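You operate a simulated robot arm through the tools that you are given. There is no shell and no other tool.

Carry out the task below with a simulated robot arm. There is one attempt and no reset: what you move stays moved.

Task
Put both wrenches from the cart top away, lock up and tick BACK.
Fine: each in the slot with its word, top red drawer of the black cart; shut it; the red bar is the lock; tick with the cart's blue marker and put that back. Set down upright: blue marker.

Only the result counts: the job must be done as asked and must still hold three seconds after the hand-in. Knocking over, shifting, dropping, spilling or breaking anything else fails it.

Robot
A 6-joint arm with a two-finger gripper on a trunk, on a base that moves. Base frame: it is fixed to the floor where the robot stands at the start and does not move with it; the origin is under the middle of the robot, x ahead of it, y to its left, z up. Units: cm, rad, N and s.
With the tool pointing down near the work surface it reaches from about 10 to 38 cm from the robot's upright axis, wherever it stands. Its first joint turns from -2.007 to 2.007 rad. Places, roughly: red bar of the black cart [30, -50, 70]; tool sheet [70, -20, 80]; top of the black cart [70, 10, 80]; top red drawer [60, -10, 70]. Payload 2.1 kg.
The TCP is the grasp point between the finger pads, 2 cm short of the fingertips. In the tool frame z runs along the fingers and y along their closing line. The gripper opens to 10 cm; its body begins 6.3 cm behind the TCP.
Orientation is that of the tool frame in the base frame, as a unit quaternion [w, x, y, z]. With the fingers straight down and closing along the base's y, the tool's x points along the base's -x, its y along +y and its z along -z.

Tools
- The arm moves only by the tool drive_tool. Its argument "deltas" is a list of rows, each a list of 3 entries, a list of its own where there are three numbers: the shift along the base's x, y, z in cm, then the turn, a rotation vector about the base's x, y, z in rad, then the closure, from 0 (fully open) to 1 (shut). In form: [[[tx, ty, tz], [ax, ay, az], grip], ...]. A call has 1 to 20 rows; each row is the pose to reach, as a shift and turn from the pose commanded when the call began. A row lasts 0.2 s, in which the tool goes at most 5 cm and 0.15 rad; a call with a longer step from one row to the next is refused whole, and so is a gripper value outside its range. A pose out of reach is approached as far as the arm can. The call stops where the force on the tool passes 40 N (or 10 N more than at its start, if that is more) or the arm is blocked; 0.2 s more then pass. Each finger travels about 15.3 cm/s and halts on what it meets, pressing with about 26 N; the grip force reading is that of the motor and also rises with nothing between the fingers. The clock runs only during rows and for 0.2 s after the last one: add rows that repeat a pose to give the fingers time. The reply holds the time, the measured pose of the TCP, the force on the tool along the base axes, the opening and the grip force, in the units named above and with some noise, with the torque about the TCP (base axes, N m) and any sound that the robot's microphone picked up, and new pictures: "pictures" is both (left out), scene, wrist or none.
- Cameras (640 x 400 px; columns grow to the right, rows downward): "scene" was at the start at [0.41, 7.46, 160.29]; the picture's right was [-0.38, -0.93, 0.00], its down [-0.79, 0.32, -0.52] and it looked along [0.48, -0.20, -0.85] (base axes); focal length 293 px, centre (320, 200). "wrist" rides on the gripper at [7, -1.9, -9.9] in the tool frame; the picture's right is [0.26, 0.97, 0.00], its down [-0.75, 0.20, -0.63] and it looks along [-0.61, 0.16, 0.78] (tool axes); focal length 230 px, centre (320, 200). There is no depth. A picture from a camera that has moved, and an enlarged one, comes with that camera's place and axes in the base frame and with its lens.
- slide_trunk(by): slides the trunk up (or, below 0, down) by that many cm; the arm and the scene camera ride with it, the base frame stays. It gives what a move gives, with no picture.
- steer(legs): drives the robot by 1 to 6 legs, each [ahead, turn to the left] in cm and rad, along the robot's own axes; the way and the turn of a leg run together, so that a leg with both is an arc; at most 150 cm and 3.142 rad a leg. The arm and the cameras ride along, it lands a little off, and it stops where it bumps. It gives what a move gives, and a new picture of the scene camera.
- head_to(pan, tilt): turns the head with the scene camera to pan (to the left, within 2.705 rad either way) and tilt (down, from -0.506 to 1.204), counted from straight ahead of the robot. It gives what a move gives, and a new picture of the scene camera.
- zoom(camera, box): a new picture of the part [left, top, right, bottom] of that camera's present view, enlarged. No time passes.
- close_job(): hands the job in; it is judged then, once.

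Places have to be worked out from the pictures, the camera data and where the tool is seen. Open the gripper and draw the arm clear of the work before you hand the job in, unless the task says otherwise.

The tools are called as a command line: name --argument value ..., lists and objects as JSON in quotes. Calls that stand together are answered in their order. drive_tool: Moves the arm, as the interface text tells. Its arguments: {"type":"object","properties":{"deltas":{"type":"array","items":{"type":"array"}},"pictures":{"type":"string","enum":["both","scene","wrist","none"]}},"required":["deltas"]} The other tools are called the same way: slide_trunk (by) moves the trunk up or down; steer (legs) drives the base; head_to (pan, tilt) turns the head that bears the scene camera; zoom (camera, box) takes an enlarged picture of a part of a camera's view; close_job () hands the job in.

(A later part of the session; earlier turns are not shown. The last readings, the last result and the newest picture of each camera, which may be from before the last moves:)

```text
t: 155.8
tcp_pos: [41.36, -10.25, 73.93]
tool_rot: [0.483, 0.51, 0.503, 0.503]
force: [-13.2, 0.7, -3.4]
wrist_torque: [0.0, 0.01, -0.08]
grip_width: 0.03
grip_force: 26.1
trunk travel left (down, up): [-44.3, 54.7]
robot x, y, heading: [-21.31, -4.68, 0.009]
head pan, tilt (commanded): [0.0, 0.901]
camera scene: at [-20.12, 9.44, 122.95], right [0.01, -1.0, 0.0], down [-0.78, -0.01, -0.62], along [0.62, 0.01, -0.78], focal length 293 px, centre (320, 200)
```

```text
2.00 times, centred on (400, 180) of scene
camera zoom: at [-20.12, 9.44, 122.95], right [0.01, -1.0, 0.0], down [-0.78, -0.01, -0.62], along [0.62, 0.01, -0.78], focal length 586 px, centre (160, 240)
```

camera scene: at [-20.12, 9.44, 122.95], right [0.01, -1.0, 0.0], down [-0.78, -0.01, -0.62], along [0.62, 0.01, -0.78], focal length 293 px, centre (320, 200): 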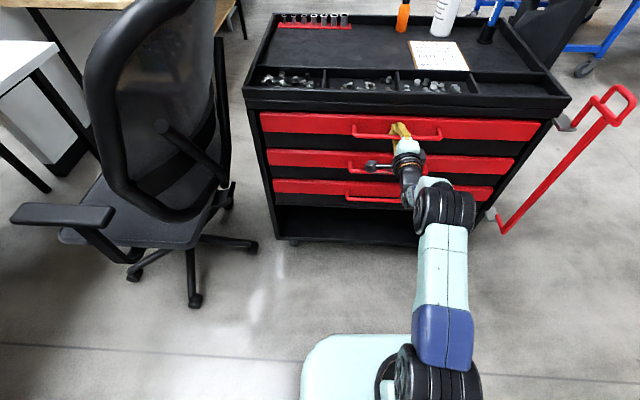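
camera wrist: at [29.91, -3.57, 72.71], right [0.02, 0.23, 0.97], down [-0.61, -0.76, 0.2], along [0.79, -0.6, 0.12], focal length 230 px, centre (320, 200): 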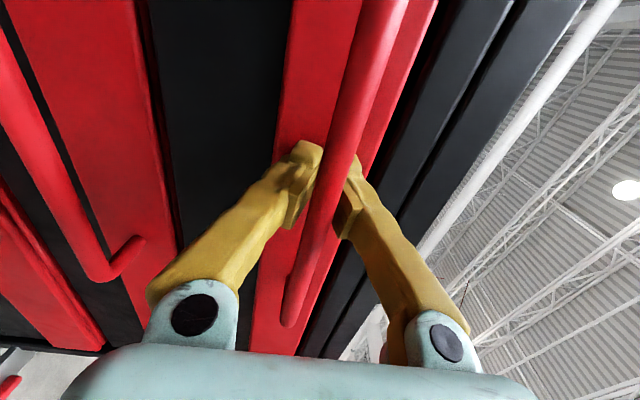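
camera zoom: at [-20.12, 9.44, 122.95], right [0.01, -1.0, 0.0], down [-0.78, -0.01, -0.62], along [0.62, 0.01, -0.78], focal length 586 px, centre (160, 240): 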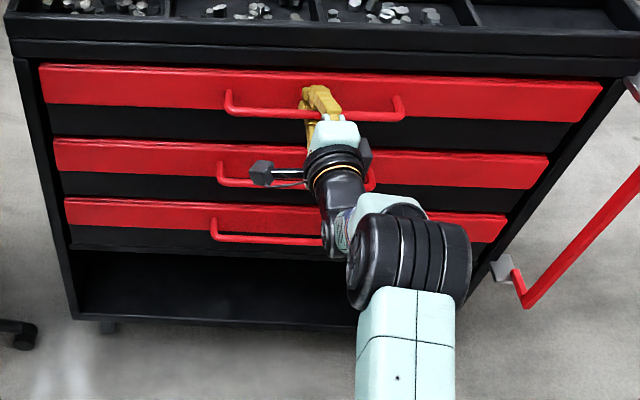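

The force is rising (13 N) and the front looks flush with the others. I press a bit more to make sure it is home.

drive_tool --deltas '[[[0.3, 0, 0], [0, 0, 0], 1], [[0.6, 0, 0], [0, 0, 0], 1], [[0.6, 0, 0], [0, 0, 0], 1]]' --pictures "none"

```text
t: 156.3
tcp_pos: [41.39, -10.17, 74.02]
tool_rot: [0.482, 0.512, 0.503, 0.503]
force: [-24.1, 1.1, 3.7]
wrist_torque: [-0.02, -0.22, -0.17]
grip_width: 0.63
grip_force: 29.5
trunk travel left (down, up): [-44.3, 54.7]
robot x, y, heading: [-21.14, -4.46, 0.013]
head pan, tilt (commanded): [0.0, 0.901]
stopped in row 2: the force on the tool passed its limit at 45 N (the readings are from after the stop); the commanded pose is now the measured one
```

The force stop shows the drawer is fully shut. I open the fingers and back straight off the handle.

drive_tool --deltas '[[[-0.2, 0, 0], [0, 0, 0], 0.8], [[-0.3, 0, 0], [0, 0, 0], 0.5], [[-0.3, 0, 0], [0, 0, 0], 0.5], [[-2, 0, 0], [0, 0, 0], 0.5], [[-4, 0, 0], [0, 0, 0], 0.5], [[-6, 0, 0], [0, 0, 0], 0.5], [[-8, 0, 0], [0, 0, 0], 0.5]]' --pictures "both"

zoom --camera "scene" --box '[240, 80, 560, 280]'

```text
t: 156.8
tcp_pos: [40.87, -10.28, 72.77]
tool_rot: [0.473, 0.52, 0.511, 0.495]
force: [-40.4, 4.3, -17.5]
wrist_torque: [0.21, -0.52, -0.29]
grip_width: 3.37
grip_force: 0.1
trunk travel left (down, up): [-44.3, 54.7]
robot x, y, heading: [-21.64, -4.44, 0.011]
head pan, tilt (commanded): [0.0, 0.901]
stopped in row 2: the force on the tool passed its limit at 49 N (the readings are from after the stop); the commanded pose is now the measured one
camera scene: at [-20.59, 9.5, 122.92], right [0.01, -1.0, 0.0], down [-0.78, -0.01, -0.62], along [0.62, 0.01, -0.78], focal length 293 px, centre (320, 200)
camera wrist: at [30.84, -3.37, 71.76], right [0.06, 0.23, 0.97], down [-0.61, -0.76, 0.22], along [0.79, -0.6, 0.09], focal length 230 px, centre (320, 200)
```

scene: 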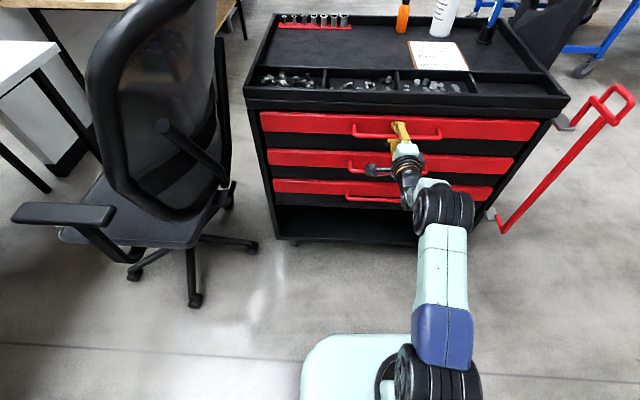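
wrist: 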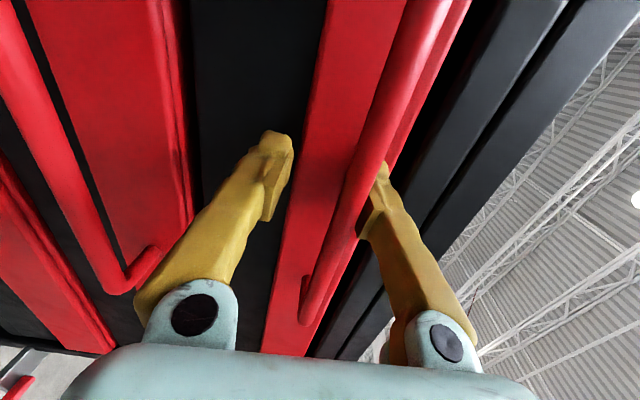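

```text
2.00 times, centred on (400, 180) of scene
camera zoom: at [-20.59, 9.5, 122.92], right [0.01, -1.0, 0.0], down [-0.78, -0.01, -0.62], along [0.62, 0.01, -0.78], focal length 586 px, centre (160, 240)
```

zoom: 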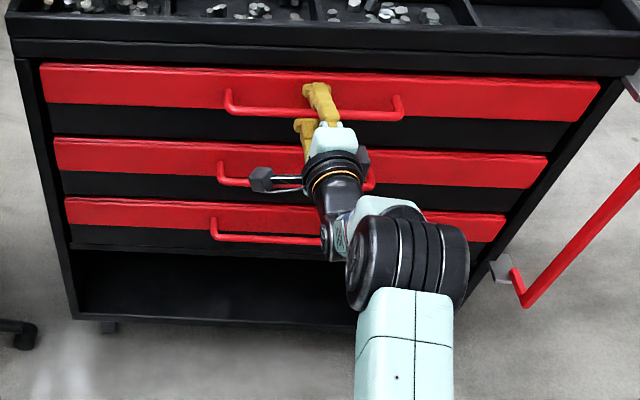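

Opening swung the fingertips forward against the drawer front. I back off while keeping the opening as it is, then open further once clear.

drive_tool --deltas '[[[-0.6, 0, 0.3], [0, 0, 0], 0.66], [[-1.2, 0, 0.6], [0, 0, 0], 0.62], [[-2, 0, 0.8], [0, 0, 0], 0.55], [[-3, 0, 0.8], [0, 0, 0], 0.5], [[-5, 0, 0.8], [0, 0, 0], 0.5], [[-7, 0, 0.8], [0, 0, 0], 0.5], [[-9, 0, 0.8], [0, 0, 0], 0.5]]' --pictures "both"

zoom --camera "scene" --box '[240, 80, 560, 280]'

```text
t: 158.4
tcp_pos: [32.23, -10.42, 73.71]
tool_rot: [0.476, 0.517, 0.509, 0.497]
force: [0.1, 0.3, 0.1]
wrist_torque: [0.02, -0.02, 0.0]
grip_width: 4.98
grip_force: 0.0
trunk travel left (down, up): [-44.3, 54.7]
robot x, y, heading: [-21.39, -4.5, 0.011]
head pan, tilt (commanded): [0.0, 0.901]
camera scene: at [-20.01, 9.46, 122.96], right [0.01, -1.0, 0.0], down [-0.78, -0.01, -0.62], along [0.62, 0.01, -0.78], focal length 293 px, centre (320, 200)
camera wrist: at [22.19, -3.49, 72.67], right [0.05, 0.23, 0.97], down [-0.61, -0.76, 0.21], along [0.79, -0.6, 0.1], focal length 230 px, centre (320, 200)
```

scene: 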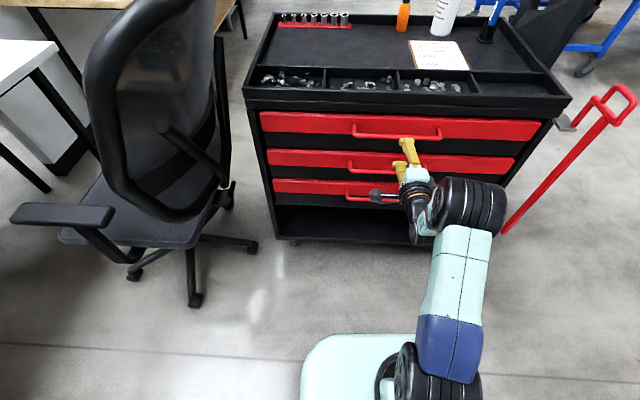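
wrist: 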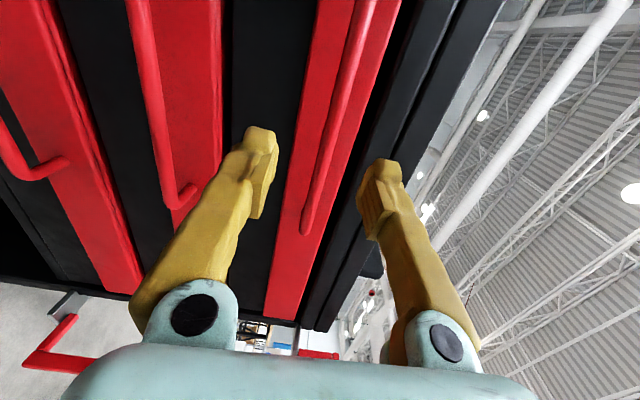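

```text
2.00 times, centred on (400, 180) of scene
camera zoom: at [-20.01, 9.46, 122.96], right [0.01, -1.0, 0.0], down [-0.78, -0.01, -0.62], along [0.62, 0.01, -0.78], focal length 586 px, centre (160, 240)
```

zoom: 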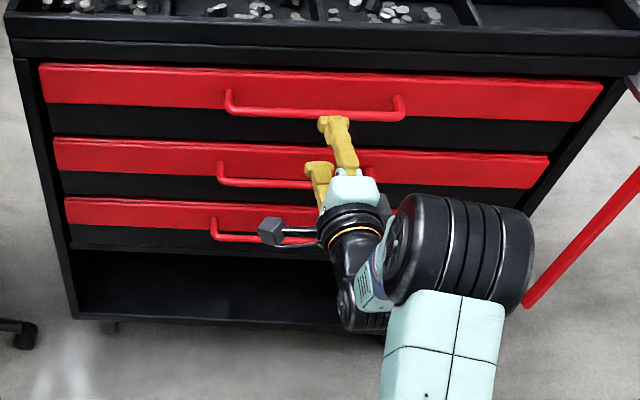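

The top drawer is shut flush with the other two. Now I study the red lock bar: I turn the head to it.

head_to --pan -0.75 --tilt 0.6

zoom --camera "scene" --box '[220, 60, 420, 260]'

```text
t: 159.5
tcp_pos: [32.25, -10.22, 73.7]
tool_rot: [0.475, 0.518, 0.509, 0.497]
force: [-0.7, 0.8, 0.5]
wrist_torque: [0.0, 0.03, 0.0]
grip_width: 5.0
grip_force: 0.0
trunk travel left (down, up): [-44.3, 54.7]
robot x, y, heading: [-21.42, -4.77, 0.012]
head pan, tilt (commanded): [-0.75, 0.6]
camera scene: at [-21.0, 3.43, 125.43], right [-0.67, -0.74, 0.0], down [-0.42, 0.38, -0.82], along [0.61, -0.56, -0.57], focal length 293 px, centre (320, 200)
```

scene: 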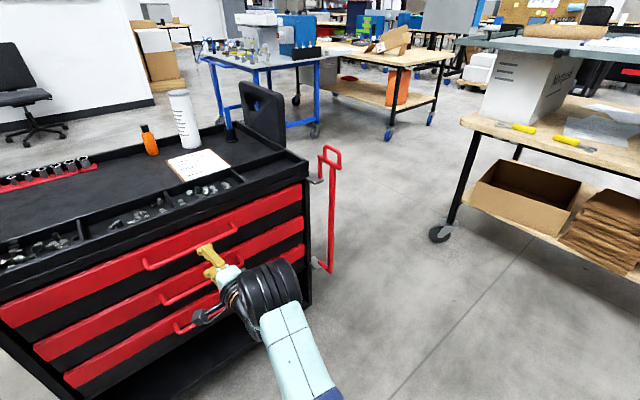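

```text
2.00 times, centred on (320, 160) of scene
camera zoom: at [-21.0, 3.43, 125.43], right [-0.67, -0.74, 0.0], down [-0.42, 0.38, -0.82], along [0.61, -0.56, -0.57], focal length 586 px, centre (320, 280)
```

zoom: 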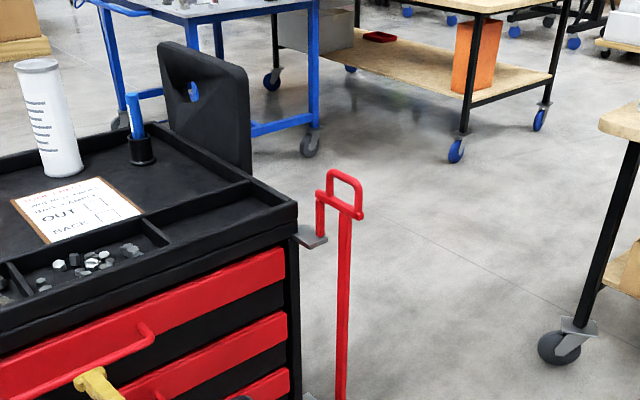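

I zoom further on the bar.

zoom --camera "scene" --box '[285, 140, 365, 190]'

zoom --camera "scene" --box '[285, 235, 365, 285]'

```text
8.00 times, centred on (325, 165) of scene
camera zoom: at [-21.0, 3.43, 125.43], right [-0.67, -0.74, 0.0], down [-0.42, 0.38, -0.82], along [0.61, -0.56, -0.57], focal length 2344 px, centre (280, 480)
```

zoom: 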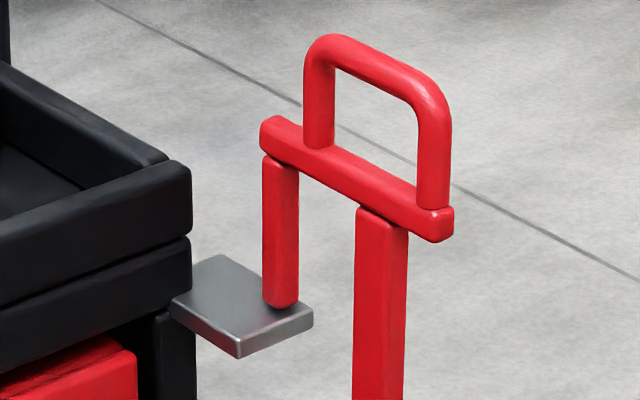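

```text
8.00 times, centred on (325, 260) of scene
camera zoom: at [-21.0, 3.43, 125.43], right [-0.67, -0.74, 0.0], down [-0.42, 0.38, -0.82], along [0.61, -0.56, -0.57], focal length 2344 px, centre (280, -280)
```

zoom: 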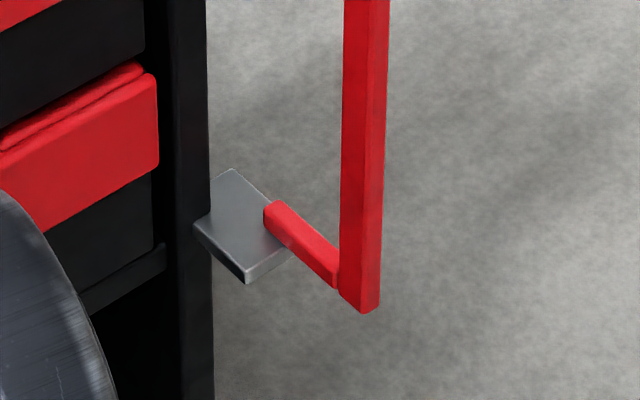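

The pictures fit together well: the bar's hinge post stands on the bracket at about (37.9, −50.7), the main bar hangs at about (32.2, −50.9) from z 40 to 84, so it points out towards me and has to swing a quarter turn towards +y across the drawer ends. I raise the trunk and turn the tool down for pushing it.

slide_trunk --by 38

drive_tool --deltas '[[[-1.2, 0, 0], [-0.085, 0.085, 0.085], 0.7], [[-2.4, 0, 0], [-0.17, 0.17, 0.17], 1], [[-3.6, 0, 0], [-0.255, 0.255, 0.255], 1], [[-4.8, 0, 0], [-0.34, 0.34, 0.34], 1], [[-6, 0, 0], [-0.425, 0.425, 0.425], 1], [[-7.2, 0, 0], [-0.51, 0.51, 0.51], 1], [[-8.4, 0, 0], [-0.595, 0.595, 0.595], 1], [[-9.6, 0, 0], [-0.68, 0.68, 0.68], 1], [[-10.8, 0, 0], [-0.765, 0.765, 0.765], 1], [[-12, 0, 0], [-0.85, 0.85, 0.85], 1], [[-13.2, 0, 0], [-0.935, 0.935, 0.935], 1], [[-14.4, 0, 0], [-1.02, 1.02, 1.02], 1], [[-15.6, 0, 0], [-1.105, 1.105, 1.105], 1], [[-16.8, 0, 0], [-1.16, 1.16, 1.16], 1], [[-18, 0, 0], [-1.209, 1.209, 1.209], 1]]' --pictures "none"

steer --legs '[[0, -1.18], [43.5, 0], [0, 1.18]]'

head_to --pan -0.3 --tilt 0.95

drive_tool --deltas '[[[0, 0, 0], [0, 0, 0], 1]]' --pictures "wrist"

```text
t: 163.2
tcp_pos: [32.29, -10.32, 111.72]
tool_rot: [0.476, 0.517, 0.51, 0.497]
force: [-0.3, -0.2, -0.3]
wrist_torque: [-0.01, 0.02, -0.01]
grip_width: 5.02
grip_force: 0.1
trunk travel left (down, up): [-82.3, 16.7]
robot x, y, heading: [-21.47, -4.47, 0.008]
head pan, tilt (commanded): [-0.75, 0.6]
```

```text
t: 166.4
tcp_pos: [15.48, -11.2, 109.13]
tool_rot: [0.088, 0.092, 0.988, 0.091]
force: [0.2, -0.7, -0.3]
wrist_torque: [-0.01, 0.0, 0.01]
grip_width: 0.0
grip_force: 26.3
out of reach, approached as far as the arm can: row 12, 13, 14, 15
trunk travel left (down, up): [-82.3, 16.7]
robot x, y, heading: [-21.66, -4.76, 0.014]
head pan, tilt (commanded): [-0.75, 0.6]
```

```text
t: 175.0
tcp_pos: [32.2, -51.68, 109.03]
tool_rot: [0.088, 0.091, 0.988, 0.091]
force: [-0.4, -0.5, -0.3]
wrist_torque: [0.0, 0.0, 0.0]
grip_width: 0.0
grip_force: 25.8
trunk travel left (down, up): [-82.3, 16.7]
robot x, y, heading: [-4.85, -45.33, 0.013]
head pan, tilt (commanded): [-0.75, 0.6]
camera scene: at [-4.3, -37.18, 163.44], right [-0.67, -0.74, 0.0], down [-0.42, 0.38, -0.83], along [0.61, -0.56, -0.56], focal length 293 px, centre (320, 200)
```

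scene: 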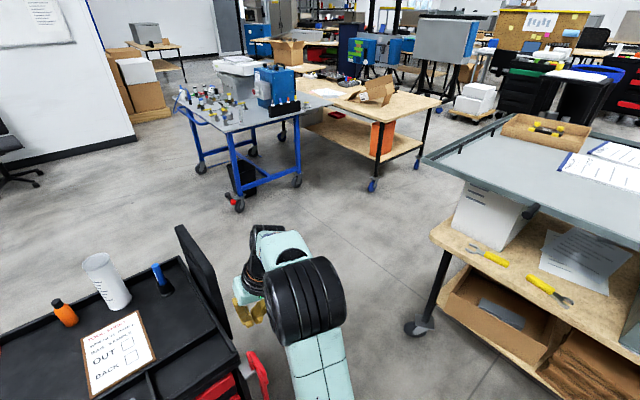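

```text
t: 175.9
tcp_pos: [32.28, -51.67, 109.13]
tool_rot: [0.087, 0.092, 0.988, 0.091]
force: [0.7, 0.4, 0.0]
wrist_torque: [0.01, 0.0, 0.03]
grip_width: 0.01
grip_force: 26.6
trunk travel left (down, up): [-82.3, 16.7]
robot x, y, heading: [-4.92, -45.35, 0.019]
head pan, tilt (commanded): [-0.3, 0.949]
camera scene: at [-3.88, -33.3, 160.6], right [-0.28, -0.96, 0.0], down [-0.78, 0.23, -0.58], along [0.56, -0.17, -0.81], focal length 293 px, centre (320, 200)
```

scene: 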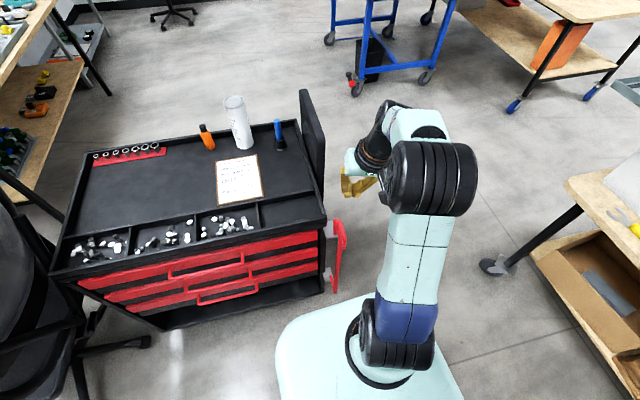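

```text
t: 176.3
tcp_pos: [32.3, -51.67, 109.11]
tool_rot: [0.088, 0.091, 0.988, 0.091]
force: [0.1, 0.1, -0.6]
wrist_torque: [0.0, 0.0, -0.01]
grip_width: 0.0
grip_force: 26.3
trunk travel left (down, up): [-82.3, 16.7]
robot x, y, heading: [-4.83, -45.25, 0.011]
head pan, tilt (commanded): [-0.3, 0.949]
camera wrist: at [23.36, -53.75, 117.29], right [-0.09, 0.98, 0.15], down [0.64, -0.06, 0.77], along [0.76, 0.16, -0.62], focal length 230 px, centre (320, 200)
```

wrist: 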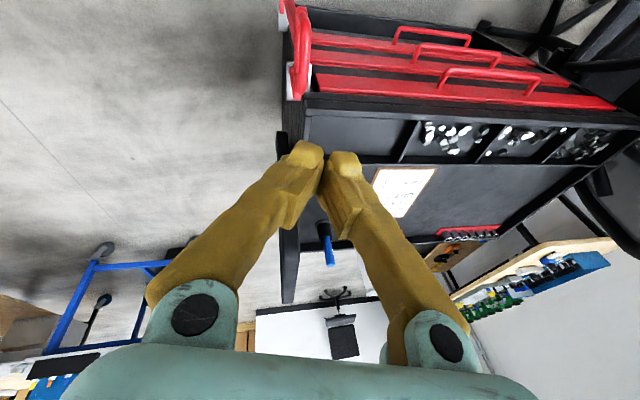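

I am now in front of the bar. I zoom in from this side to fix its exact place.

zoom --camera "scene" --box '[280, 190, 400, 310]'

zoom --camera "wrist" --box '[220, 0, 380, 110]'

```text
3.33 times, centred on (340, 250) of scene
camera zoom: at [-3.86, -33.27, 160.59], right [-0.28, -0.96, 0.0], down [-0.78, 0.23, -0.58], along [0.56, -0.17, -0.81], focal length 977 px, centre (253, 33)
```

zoom: 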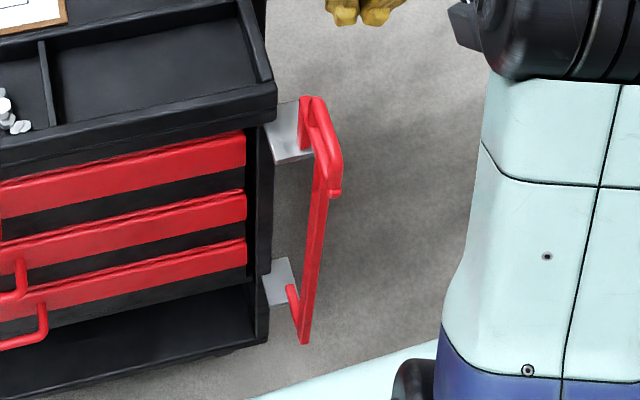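

```text
3.64 times, centred on (300, 55) of wrist
camera zoom: at [23.36, -53.75, 117.29], right [-0.09, 0.98, 0.15], down [0.64, -0.06, 0.77], along [0.76, 0.16, -0.62], focal length 837 px, centre (393, 727)
```

zoom: 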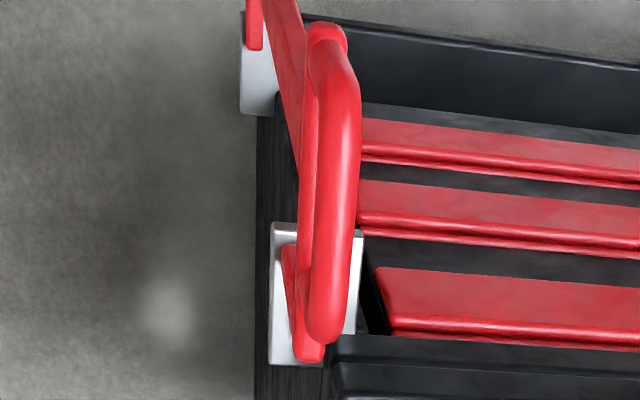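

The bar's cross-arm runs from the hinge at (38.5, −50.8) straight out to x 30, with a grip loop on top up to z 90. I bring the closed fingers upright to the outer side of the loop, at (31.5, −56.5), and then lower with the trunk.

drive_tool --deltas '[[[-0.4, -2, 0], [-0.09, 0.085, 0.085], 1], [[-0.8, -4.8, 0], [-0.182, 0.176, 0.182], 1], [[-0.8, -4.8, 0], [-0.182, 0.176, 0.182], 1]]' --pictures "none"

slide_trunk --by -15

drive_tool --deltas '[[[0, 0, 0], [0, 0, 0], 1]]' --pictures "both"

```text
refused: row 2 steps farther than a row can; nothing moved
```

```text
t: 178.0
tcp_pos: [32.25, -51.7, 94.2]
tool_rot: [0.088, 0.092, 0.988, 0.091]
force: [-0.6, -0.3, 0.5]
wrist_torque: [0.0, 0.01, 0.0]
grip_width: 0.02
grip_force: 25.8
trunk travel left (down, up): [-67.3, 31.7]
robot x, y, heading: [-4.9, -45.17, 0.014]
head pan, tilt (commanded): [-0.3, 0.949]
```

```text
t: 178.4
tcp_pos: [32.14, -51.69, 94.22]
tool_rot: [0.088, 0.091, 0.988, 0.09]
force: [-0.1, 0.6, 0.0]
wrist_torque: [0.02, 0.0, 0.03]
grip_width: 0.0
grip_force: 25.9
trunk travel left (down, up): [-67.3, 31.7]
robot x, y, heading: [-5.08, -45.15, 0.013]
head pan, tilt (commanded): [-0.3, 0.949]
camera scene: at [-3.86, -33.29, 145.6], right [-0.28, -0.96, 0.0], down [-0.78, 0.23, -0.58], along [0.56, -0.17, -0.81], focal length 293 px, centre (320, 200)
camera wrist: at [23.36, -53.76, 102.29], right [-0.09, 0.98, 0.15], down [0.64, -0.06, 0.77], along [0.76, 0.16, -0.62], focal length 230 px, centre (320, 200)
```

scene: 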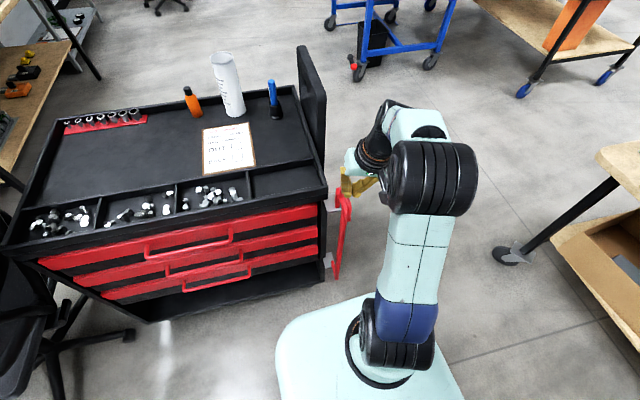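
wrist: 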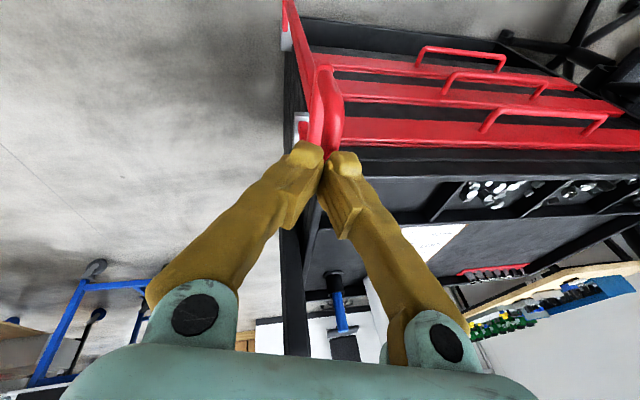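

The first move was refused, so the trunk lowered the tool to just above the loop, without contact. I now move aside to y −56.5 while straightening the tool, with a small lift.

drive_tool --deltas '[[[0, -0.5, 1.5], [0, 0, 0], 1], [[-0.3, -2, 1.5], [-0.07, 0.07, 0.07], 1], [[-0.6, -3.5, 1.5], [-0.14, 0.135, 0.14], 1], [[-0.8, -4.8, 1], [-0.182, 0.176, 0.182], 1], [[-0.8, -4.8, 0], [-0.182, 0.176, 0.182], 1]]' --pictures "both"

```text
t: 179.6
tcp_pos: [30.77, -53.43, 93.33]
tool_rot: [0.078, 0.061, 0.991, 0.09]
force: [-0.1, -0.9, -0.5]
wrist_torque: [0.01, -0.01, 0.01]
grip_width: 0.0
grip_force: 26.7
out of reach, approached as far as the arm can: row 2, 3, 4, 5
trunk travel left (down, up): [-67.3, 31.7]
robot x, y, heading: [-4.93, -45.31, 0.009]
head pan, tilt (commanded): [-0.3, 0.949]
camera scene: at [-3.86, -33.29, 145.6], right [-0.28, -0.96, 0.0], down [-0.78, 0.23, -0.58], along [0.56, -0.17, -0.81], focal length 293 px, centre (320, 200)
camera wrist: at [22.15, -56.09, 101.61], right [-0.15, 0.98, 0.14], down [0.65, -0.01, 0.76], along [0.74, 0.21, -0.64], focal length 230 px, centre (320, 200)
```

scene: 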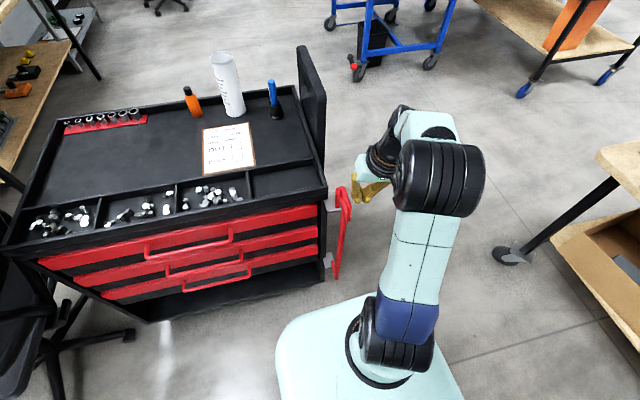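
wrist: 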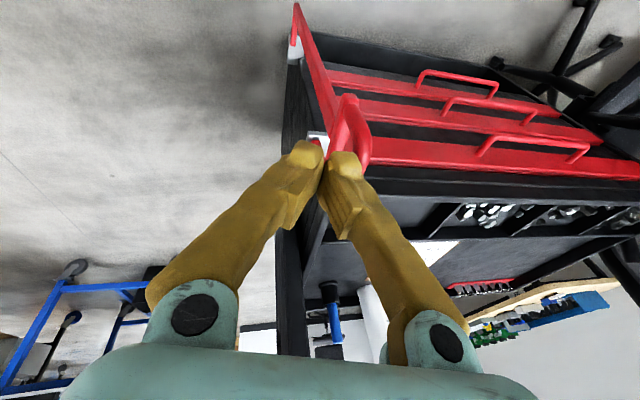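

The wrist is in its other branch now, so this yaw sits at a joint limit. I turn the tool about the vertical the free way (about −1.44 rad), straightening it at the same time and lifting slightly.

drive_tool --deltas '[[[0, -0.5, 1.5], [-0.002, 0.026, -0.144], 1], [[0, -1, 3], [-0.004, 0.052, -0.288], 1], [[0, -1.5, 3], [-0.005, 0.078, -0.432], 1], [[0, -2, 3], [-0.007, 0.104, -0.576], 1], [[0, -2.5, 3], [-0.009, 0.13, -0.72], 1], [[0, -3, 3], [-0.011, 0.156, -0.864], 1], [[0, -3, 3], [-0.013, 0.182, -1.008], 1], [[0, -3, 3], [-0.014, 0.208, -1.152], 1], [[0, -3, 3], [-0.016, 0.234, -1.296], 1], [[0, -3, 3], [-0.018, 0.26, -1.44], 1]]' --pictures "both"

```text
t: 181.8
tcp_pos: [7.72, -63.4, 88.16]
tool_rot: [0.059, 0.678, 0.731, 0.048]
force: [0.2, -0.2, -0.1]
wrist_torque: [0.02, 0.01, -0.02]
grip_width: 0.0
grip_force: 25.3
out of reach, approached as far as the arm can: row 1, 2, 3, 4, 5, 6, 7, 8, 9, 10
trunk travel left (down, up): [-67.3, 31.7]
robot x, y, heading: [-4.75, -45.36, 0.013]
head pan, tilt (commanded): [-0.3, 0.949]
camera scene: at [-3.9, -33.29, 145.6], right [-0.28, -0.96, 0.0], down [-0.78, 0.23, -0.58], along [0.56, -0.17, -0.81], focal length 293 px, centre (320, 200)
camera wrist: at [3.98, -56.57, 97.6], right [0.93, 0.33, 0.14], down [0.16, -0.73, 0.67], along [0.32, -0.6, -0.73], focal length 230 px, centre (320, 200)
```

scene: 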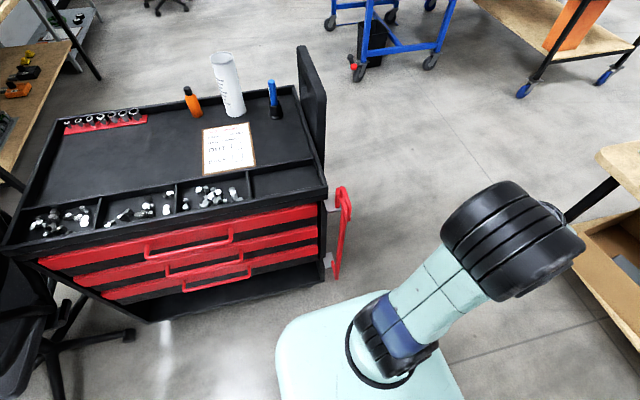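
wrist: 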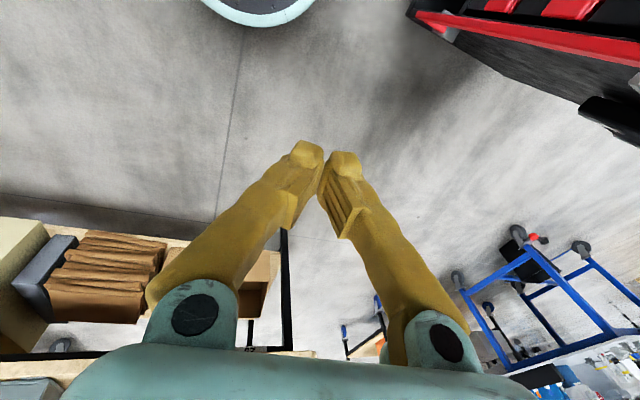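

The yaw hit a joint limit and the arm swung aside (nothing touched). The forward-pointing pose used on the drawer handle works reliably, so I will swing the bar with that instead: I back off 25 cm first.

steer --legs '[[-25, 0]]'

drive_tool --deltas '[[[3.6, 1.4, 1], [0.007, -0.142, -0.005], 1], [[7.2, 2.8, 2], [0.014, -0.284, -0.009], 1], [[10.8, 4.2, 2], [0.021, -0.426, -0.014], 1], [[14.4, 5.6, 2], [0.028, -0.568, -0.018], 1], [[18, 7, 2], [0.035, -0.71, -0.023], 1], [[21.6, 8.4, 2], [0.042, -0.852, -0.028], 1], [[25.2, 9.8, 2], [0.049, -0.994, -0.032], 1], [[28.8, 11.2, 2], [0.056, -1.136, -0.037], 1], [[32.4, 12.6, 2], [0.063, -1.278, -0.041], 1], [[35.5, 14, 2], [0.07, -1.418, -0.046], 1], [[35.5, 14, 2], [0.07, -1.418, -0.046], 1]]' --pictures "both"

```text
t: 183.6
tcp_pos: [-17.0, -63.74, 88.23]
tool_rot: [0.058, 0.678, 0.731, 0.048]
force: [-1.4, -0.3, -0.2]
wrist_torque: [0.02, 0.01, 0.02]
grip_width: 0.0
grip_force: 26.2
trunk travel left (down, up): [-67.3, 31.7]
robot x, y, heading: [-29.65, -45.42, -0.0]
head pan, tilt (commanded): [-0.3, 0.949]
camera scene: at [-28.57, -33.51, 145.6], right [-0.29, -0.96, 0.0], down [-0.78, 0.24, -0.58], along [0.56, -0.17, -0.81], focal length 293 px, centre (320, 200)
```

scene: 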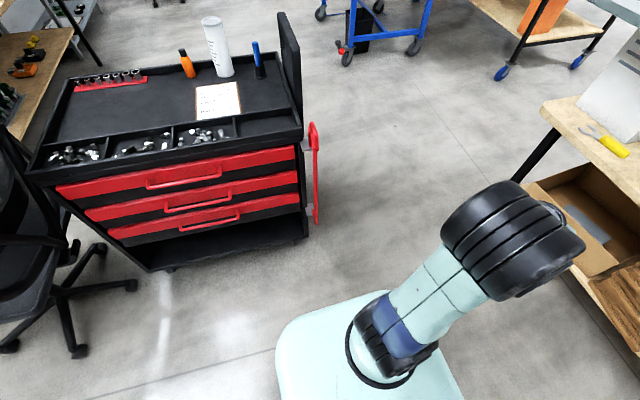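

```text
t: 186.0
tcp_pos: [18.24, -49.95, 90.26]
tool_rot: [0.5, 0.5, 0.499, 0.501]
force: [0.3, -0.2, -0.1]
wrist_torque: [0.01, 0.01, 0.01]
grip_width: 0.02
grip_force: 25.8
out of reach, approached as far as the arm can: row 2, 3, 4, 5, 6, 7, 8
trunk travel left (down, up): [-67.3, 31.7]
robot x, y, heading: [-29.89, -45.72, 0.004]
head pan, tilt (commanded): [-0.3, 0.949]
camera scene: at [-28.61, -33.54, 145.6], right [-0.29, -0.96, 0.0], down [-0.78, 0.24, -0.58], along [0.56, -0.17, -0.81], focal length 293 px, centre (320, 200)
camera wrist: at [8.39, -42.97, 88.47], right [0.0, 0.26, 0.97], down [-0.63, -0.75, 0.2], along [0.78, -0.61, 0.16], focal length 230 px, centre (320, 200)
```

scene: 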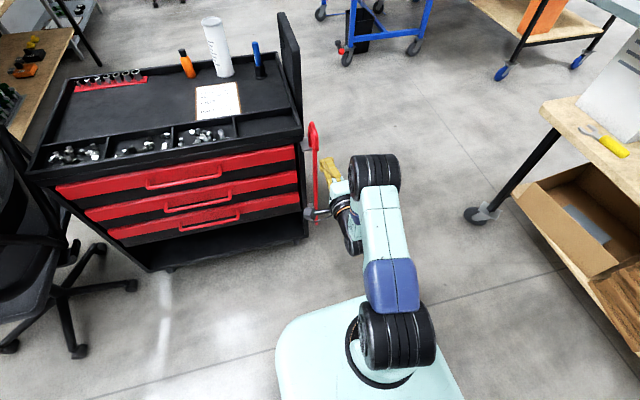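
wrist: 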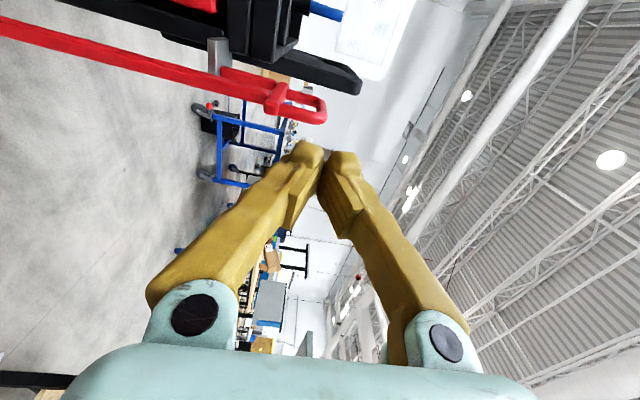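

The tool is back in the clean forward pose, and the main bar lies at about (32.2, −50.7). I shift to y −55.5 and lower to z 70, below the top bracket, beside the bar's outer side.

drive_tool --deltas '[[[0, -3, 0], [0, 0, 0], 1], [[0, -5.6, 0], [0, 0, 0], 1], [[0, -5.6, 0], [0, 0, 0], 1]]' --pictures "none"

slide_trunk --by -20

```text
t: 186.8
tcp_pos: [18.35, -55.23, 90.34]
tool_rot: [0.499, 0.501, 0.5, 0.5]
force: [0.4, 0.2, 0.5]
wrist_torque: [0.01, 0.02, -0.03]
grip_width: 0.01
grip_force: 25.6
trunk travel left (down, up): [-67.3, 31.7]
robot x, y, heading: [-29.52, -45.28, 0.003]
head pan, tilt (commanded): [-0.3, 0.949]
```

```text
t: 189.0
tcp_pos: [18.25, -55.29, 70.2]
tool_rot: [0.499, 0.5, 0.5, 0.5]
force: [-0.1, -0.1, 0.5]
wrist_torque: [0.0, -0.01, 0.01]
grip_width: 0.0
grip_force: 25.4
trunk travel left (down, up): [-47.3, 51.7]
robot x, y, heading: [-29.84, -45.45, 0.002]
head pan, tilt (commanded): [-0.3, 0.949]
```

Position (18.2, −55.3, 70.2), no contact. I drive forward 12 cm, bringing the closed fingers alongside the main bar.

steer --legs '[[12, 0]]'

drive_tool --deltas '[[[1.5, 0, 0], [0, 0, 0], 1], [[3, 0, 0], [0, 0, 0], 1]]' --pictures "both"

zoom --camera "scene" --box '[260, 110, 420, 250]'

```text
t: 190.2
tcp_pos: [30.35, -55.17, 70.28]
tool_rot: [0.498, 0.501, 0.501, 0.501]
force: [-0.5, 0.8, -0.9]
wrist_torque: [0.0, -0.01, -0.03]
grip_width: 0.0
grip_force: 26.0
trunk travel left (down, up): [-47.3, 51.7]
robot x, y, heading: [-17.7, -45.24, 0.009]
head pan, tilt (commanded): [-0.3, 0.949]
camera scene: at [-16.34, -33.44, 125.59], right [-0.29, -0.96, 0.0], down [-0.78, 0.24, -0.58], along [0.56, -0.17, -0.81], focal length 293 px, centre (320, 200)
```

scene: 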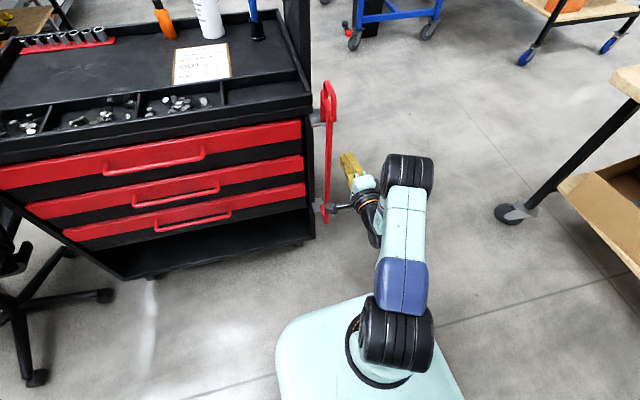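

```text
t: 190.8
tcp_pos: [33.54, -55.38, 70.38]
tool_rot: [0.499, 0.5, 0.5, 0.5]
force: [-0.5, -0.1, -0.3]
wrist_torque: [-0.01, -0.02, 0.05]
grip_width: 0.0
grip_force: 25.6
trunk travel left (down, up): [-47.3, 51.7]
robot x, y, heading: [-17.71, -45.66, 0.003]
head pan, tilt (commanded): [-0.3, 0.949]
camera scene: at [-16.42, -33.44, 125.59], right [-0.29, -0.96, 0.0], down [-0.78, 0.24, -0.58], along [0.56, -0.17, -0.81], focal length 293 px, centre (320, 200)
camera wrist: at [23.67, -48.32, 68.61], right [0.0, 0.26, 0.97], down [-0.63, -0.75, 0.2], along [0.78, -0.61, 0.16], focal length 230 px, centre (320, 200)
```

scene: 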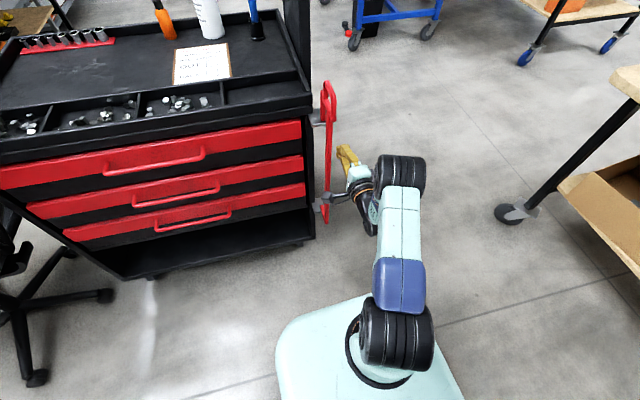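
wrist: 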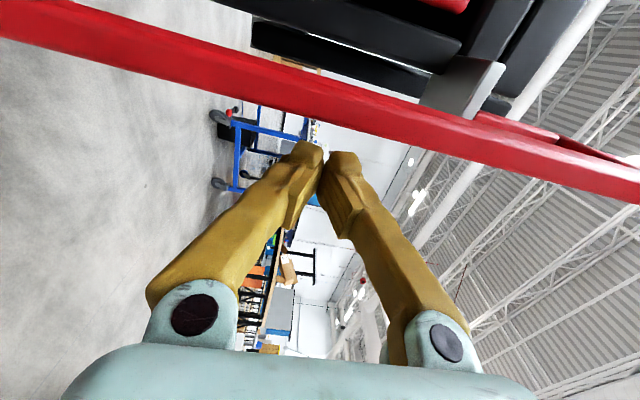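

```text
2.86 times, centred on (340, 180) of scene
camera zoom: at [-16.42, -33.44, 125.59], right [-0.29, -0.96, 0.0], down [-0.78, 0.24, -0.58], along [0.56, -0.17, -0.81], focal length 837 px, centre (263, 257)
```

zoom: 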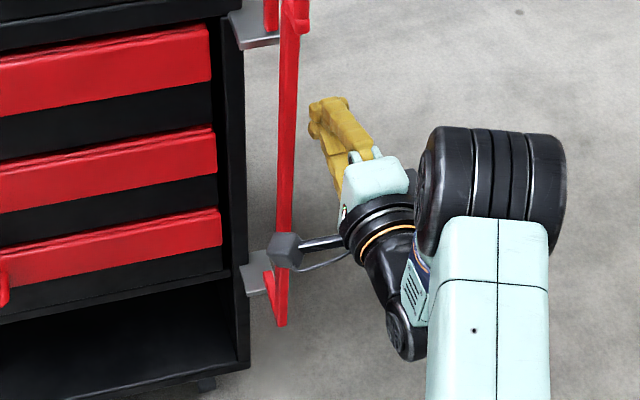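

The main bar stands just to the left of the fingers. I push it in +y, 0.8 cm per step, watching the force.

drive_tool --deltas '[[[0.4, 0.8, 0], [0, 0, 0], 1], [[0.8, 1.6, 0], [0, 0, 0], 1], [[1.2, 2.4, 0], [0, 0, 0], 1], [[1.4, 3.2, 0], [0, 0, 0], 1], [[1.6, 4.0, 0], [0, 0, 0], 1], [[1.8, 4.8, 0], [0, 0, 0], 1], [[2, 5.6, 0], [0, 0, 0], 1]]' --pictures "both"

zoom --camera "scene" --box '[260, 60, 420, 250]'

```text
t: 192.4
tcp_pos: [35.4, -49.41, 70.22]
tool_rot: [0.499, 0.5, 0.501, 0.5]
force: [2.3, -0.7, -0.8]
wrist_torque: [-0.03, -0.02, -0.06]
grip_width: 0.0
grip_force: 29.6
trunk travel left (down, up): [-47.3, 51.7]
robot x, y, heading: [-17.76, -45.17, 0.011]
head pan, tilt (commanded): [-0.3, 0.949]
camera scene: at [-16.39, -33.45, 125.59], right [-0.29, -0.96, 0.0], down [-0.78, 0.24, -0.58], along [0.56, -0.17, -0.81], focal length 293 px, centre (320, 200)
camera wrist: at [25.61, -42.55, 68.47], right [0.0, 0.26, 0.97], down [-0.63, -0.75, 0.2], along [0.78, -0.61, 0.16], focal length 230 px, centre (320, 200)
```

scene: 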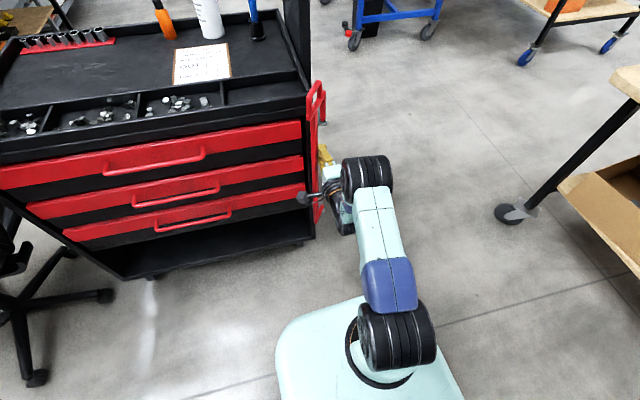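
wrist: 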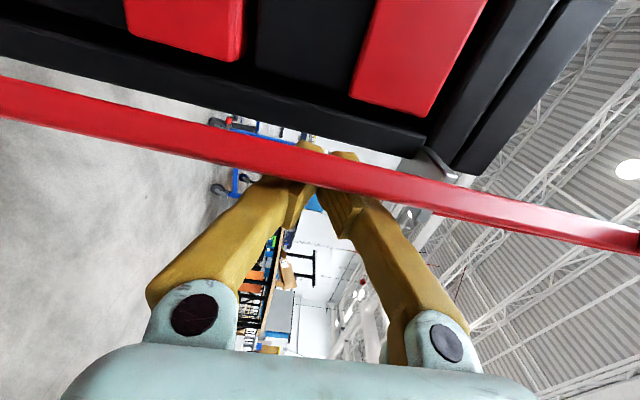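

```text
2.11 times, centred on (340, 155) of scene
camera zoom: at [-16.39, -33.45, 125.59], right [-0.29, -0.96, 0.0], down [-0.78, 0.24, -0.58], along [0.56, -0.17, -0.81], focal length 617 px, centre (278, 295)
```

zoom: 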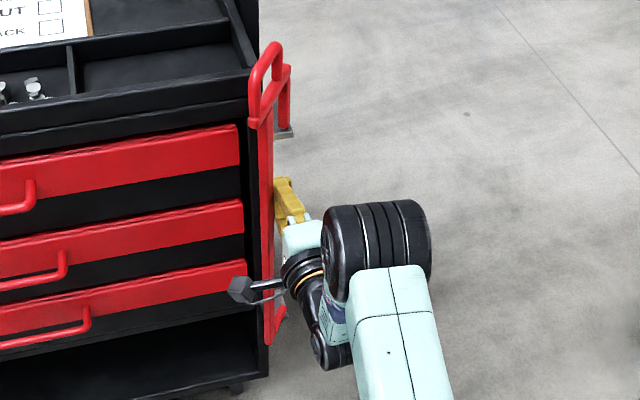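

The bar swings easily. I push on in +y another 2.8 cm.

drive_tool --deltas '[[[0.2, 0.7, 0], [0, 0, 0], 1], [[0.4, 1.4, 0], [0, 0, 0], 1], [[0.6, 2.1, 0], [0, 0, 0], 1], [[0.8, 2.8, 0], [0, 0, 0], 1]]' --pictures "both"

zoom --camera "scene" --box '[240, 60, 400, 250]'

```text
t: 193.4
tcp_pos: [36.35, -47.65, 70.15]
tool_rot: [0.499, 0.506, 0.496, 0.499]
force: [7.7, -35.1, 0.7]
wrist_torque: [-0.22, 0.23, -0.33]
grip_width: 0.6
grip_force: 29.3
trunk travel left (down, up): [-47.3, 51.7]
robot x, y, heading: [-17.6, -45.48, 0.001]
head pan, tilt (commanded): [-0.3, 0.949]
camera scene: at [-16.13, -34.51, 125.71], right [-0.3, -0.96, -0.01], down [-0.78, 0.25, -0.58], along [0.55, -0.16, -0.82], focal length 293 px, centre (320, 200)
camera wrist: at [26.58, -40.49, 68.47], right [0.01, 0.25, 0.97], down [-0.64, -0.75, 0.19], along [0.77, -0.62, 0.15], focal length 230 px, centre (320, 200)
```

scene: 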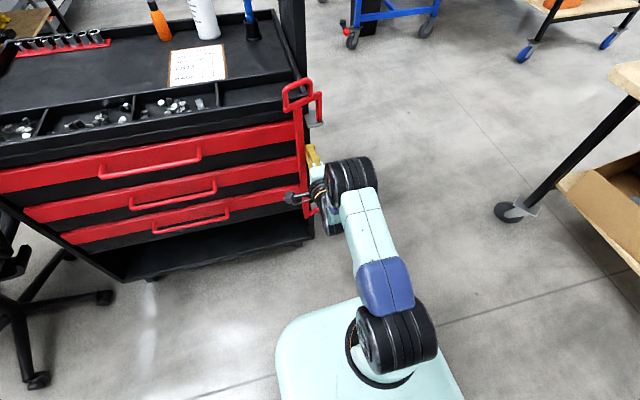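
wrist: 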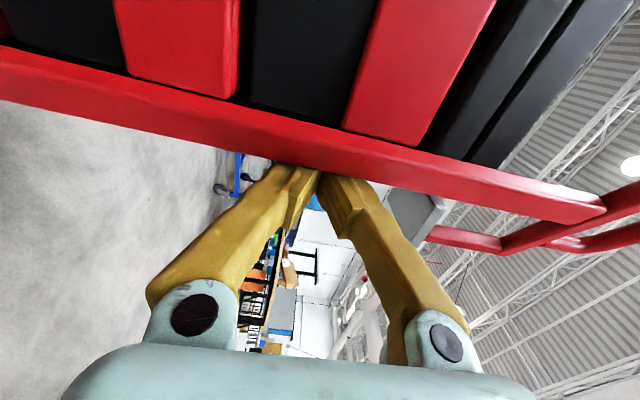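

```text
2.11 times, centred on (320, 155) of scene
camera zoom: at [-16.13, -34.51, 125.71], right [-0.3, -0.96, -0.01], down [-0.78, 0.25, -0.58], along [0.55, -0.16, -0.82], focal length 617 px, centre (320, 295)
```

zoom: 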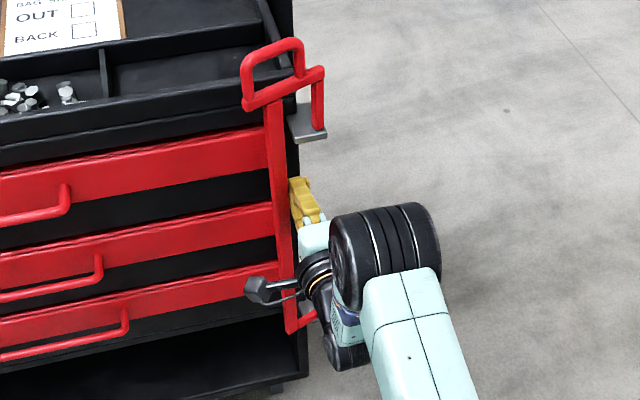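

The bar is about 18° short of closed, and the sideways push now works against the hinge. I draw the fingers back out, shift to y −45, and will push it forward from in front.

drive_tool --deltas '[[[-0.3, -0.8, 0], [0, 0, 0], 1], [[-1.5, -1.5, 0], [0, 0, 0], 1], [[-3.5, -1.5, 0], [0, 0, 0], 1], [[-5.5, -1.5, 0], [0, 0, 0], 1], [[-7.5, -1.0, 0], [0, 0, 0], 1], [[-8, 1, 0], [0, 0, 0], 1], [[-8, 2.6, 0], [0, 0, 0], 1]]' --pictures "both"

```text
t: 194.2
tcp_pos: [34.01, -48.98, 70.16]
tool_rot: [0.505, 0.505, 0.495, 0.494]
force: [19.6, -16.5, -7.0]
wrist_torque: [-0.29, 0.24, -0.36]
grip_width: 0.6
grip_force: 29.9
trunk travel left (down, up): [-47.3, 51.7]
robot x, y, heading: [-17.36, -45.55, -0.002]
head pan, tilt (commanded): [-0.3, 0.949]
stopped in row 3: the force on the tool passed its limit at 54 N (the readings are from after the stop); the commanded pose is now the measured one
camera scene: at [-15.67, -33.7, 125.58], right [-0.3, -0.96, 0.0], down [-0.78, 0.24, -0.58], along [0.55, -0.17, -0.82], focal length 293 px, centre (320, 200)
camera wrist: at [24.3, -41.9, 68.33], right [0.01, 0.26, 0.97], down [-0.65, -0.74, 0.2], along [0.76, -0.63, 0.16], focal length 230 px, centre (320, 200)
```

scene: 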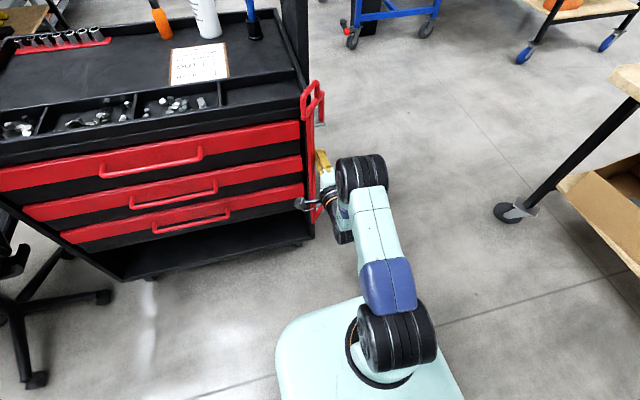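
wrist: 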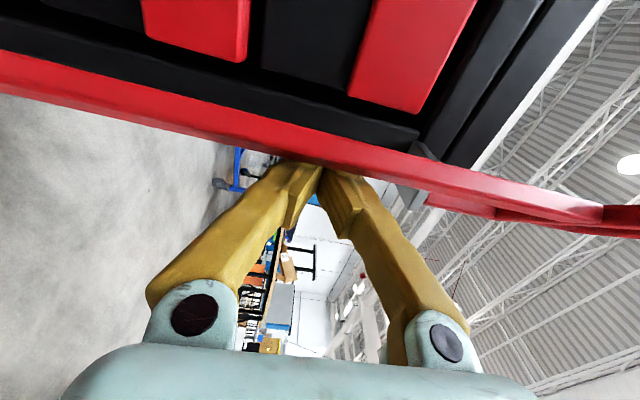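

Friction dragged the bar back a little while I withdrew. I first move purely away in −y to break contact, then pull back.

drive_tool --deltas '[[[0, -1, 0], [0, 0, 0], 1], [[0, -2, 0], [0, 0, 0], 1], [[0, -3, 0], [0, 0, 0], 1], [[0, -4, 0], [0, 0, 0], 1]]' --pictures "both"

```text
t: 195.2
tcp_pos: [33.71, -52.62, 70.45]
tool_rot: [0.504, 0.502, 0.495, 0.499]
force: [-0.1, 0.2, 0.7]
wrist_torque: [-0.01, 0.01, 0.02]
grip_width: 0.0
grip_force: 29.5
trunk travel left (down, up): [-47.3, 51.7]
robot x, y, heading: [-17.58, -45.45, 0.001]
head pan, tilt (commanded): [-0.3, 0.949]
camera scene: at [-16.37, -33.49, 125.6], right [-0.29, -0.96, 0.0], down [-0.78, 0.24, -0.58], along [0.56, -0.17, -0.81], focal length 293 px, centre (320, 200)
camera wrist: at [23.89, -45.51, 68.53], right [0.0, 0.26, 0.97], down [-0.64, -0.74, 0.2], along [0.77, -0.62, 0.17], focal length 230 px, centre (320, 200)
```

scene: 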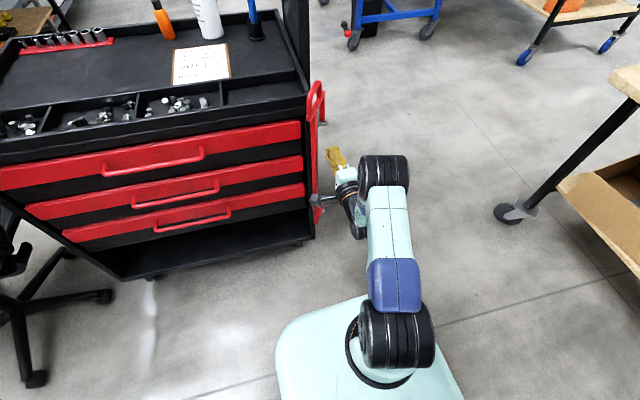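
wrist: 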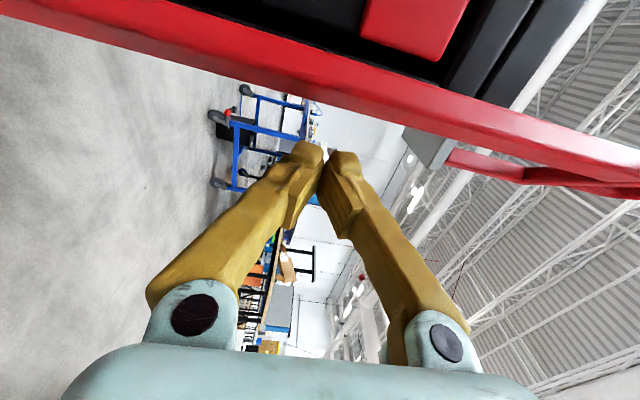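

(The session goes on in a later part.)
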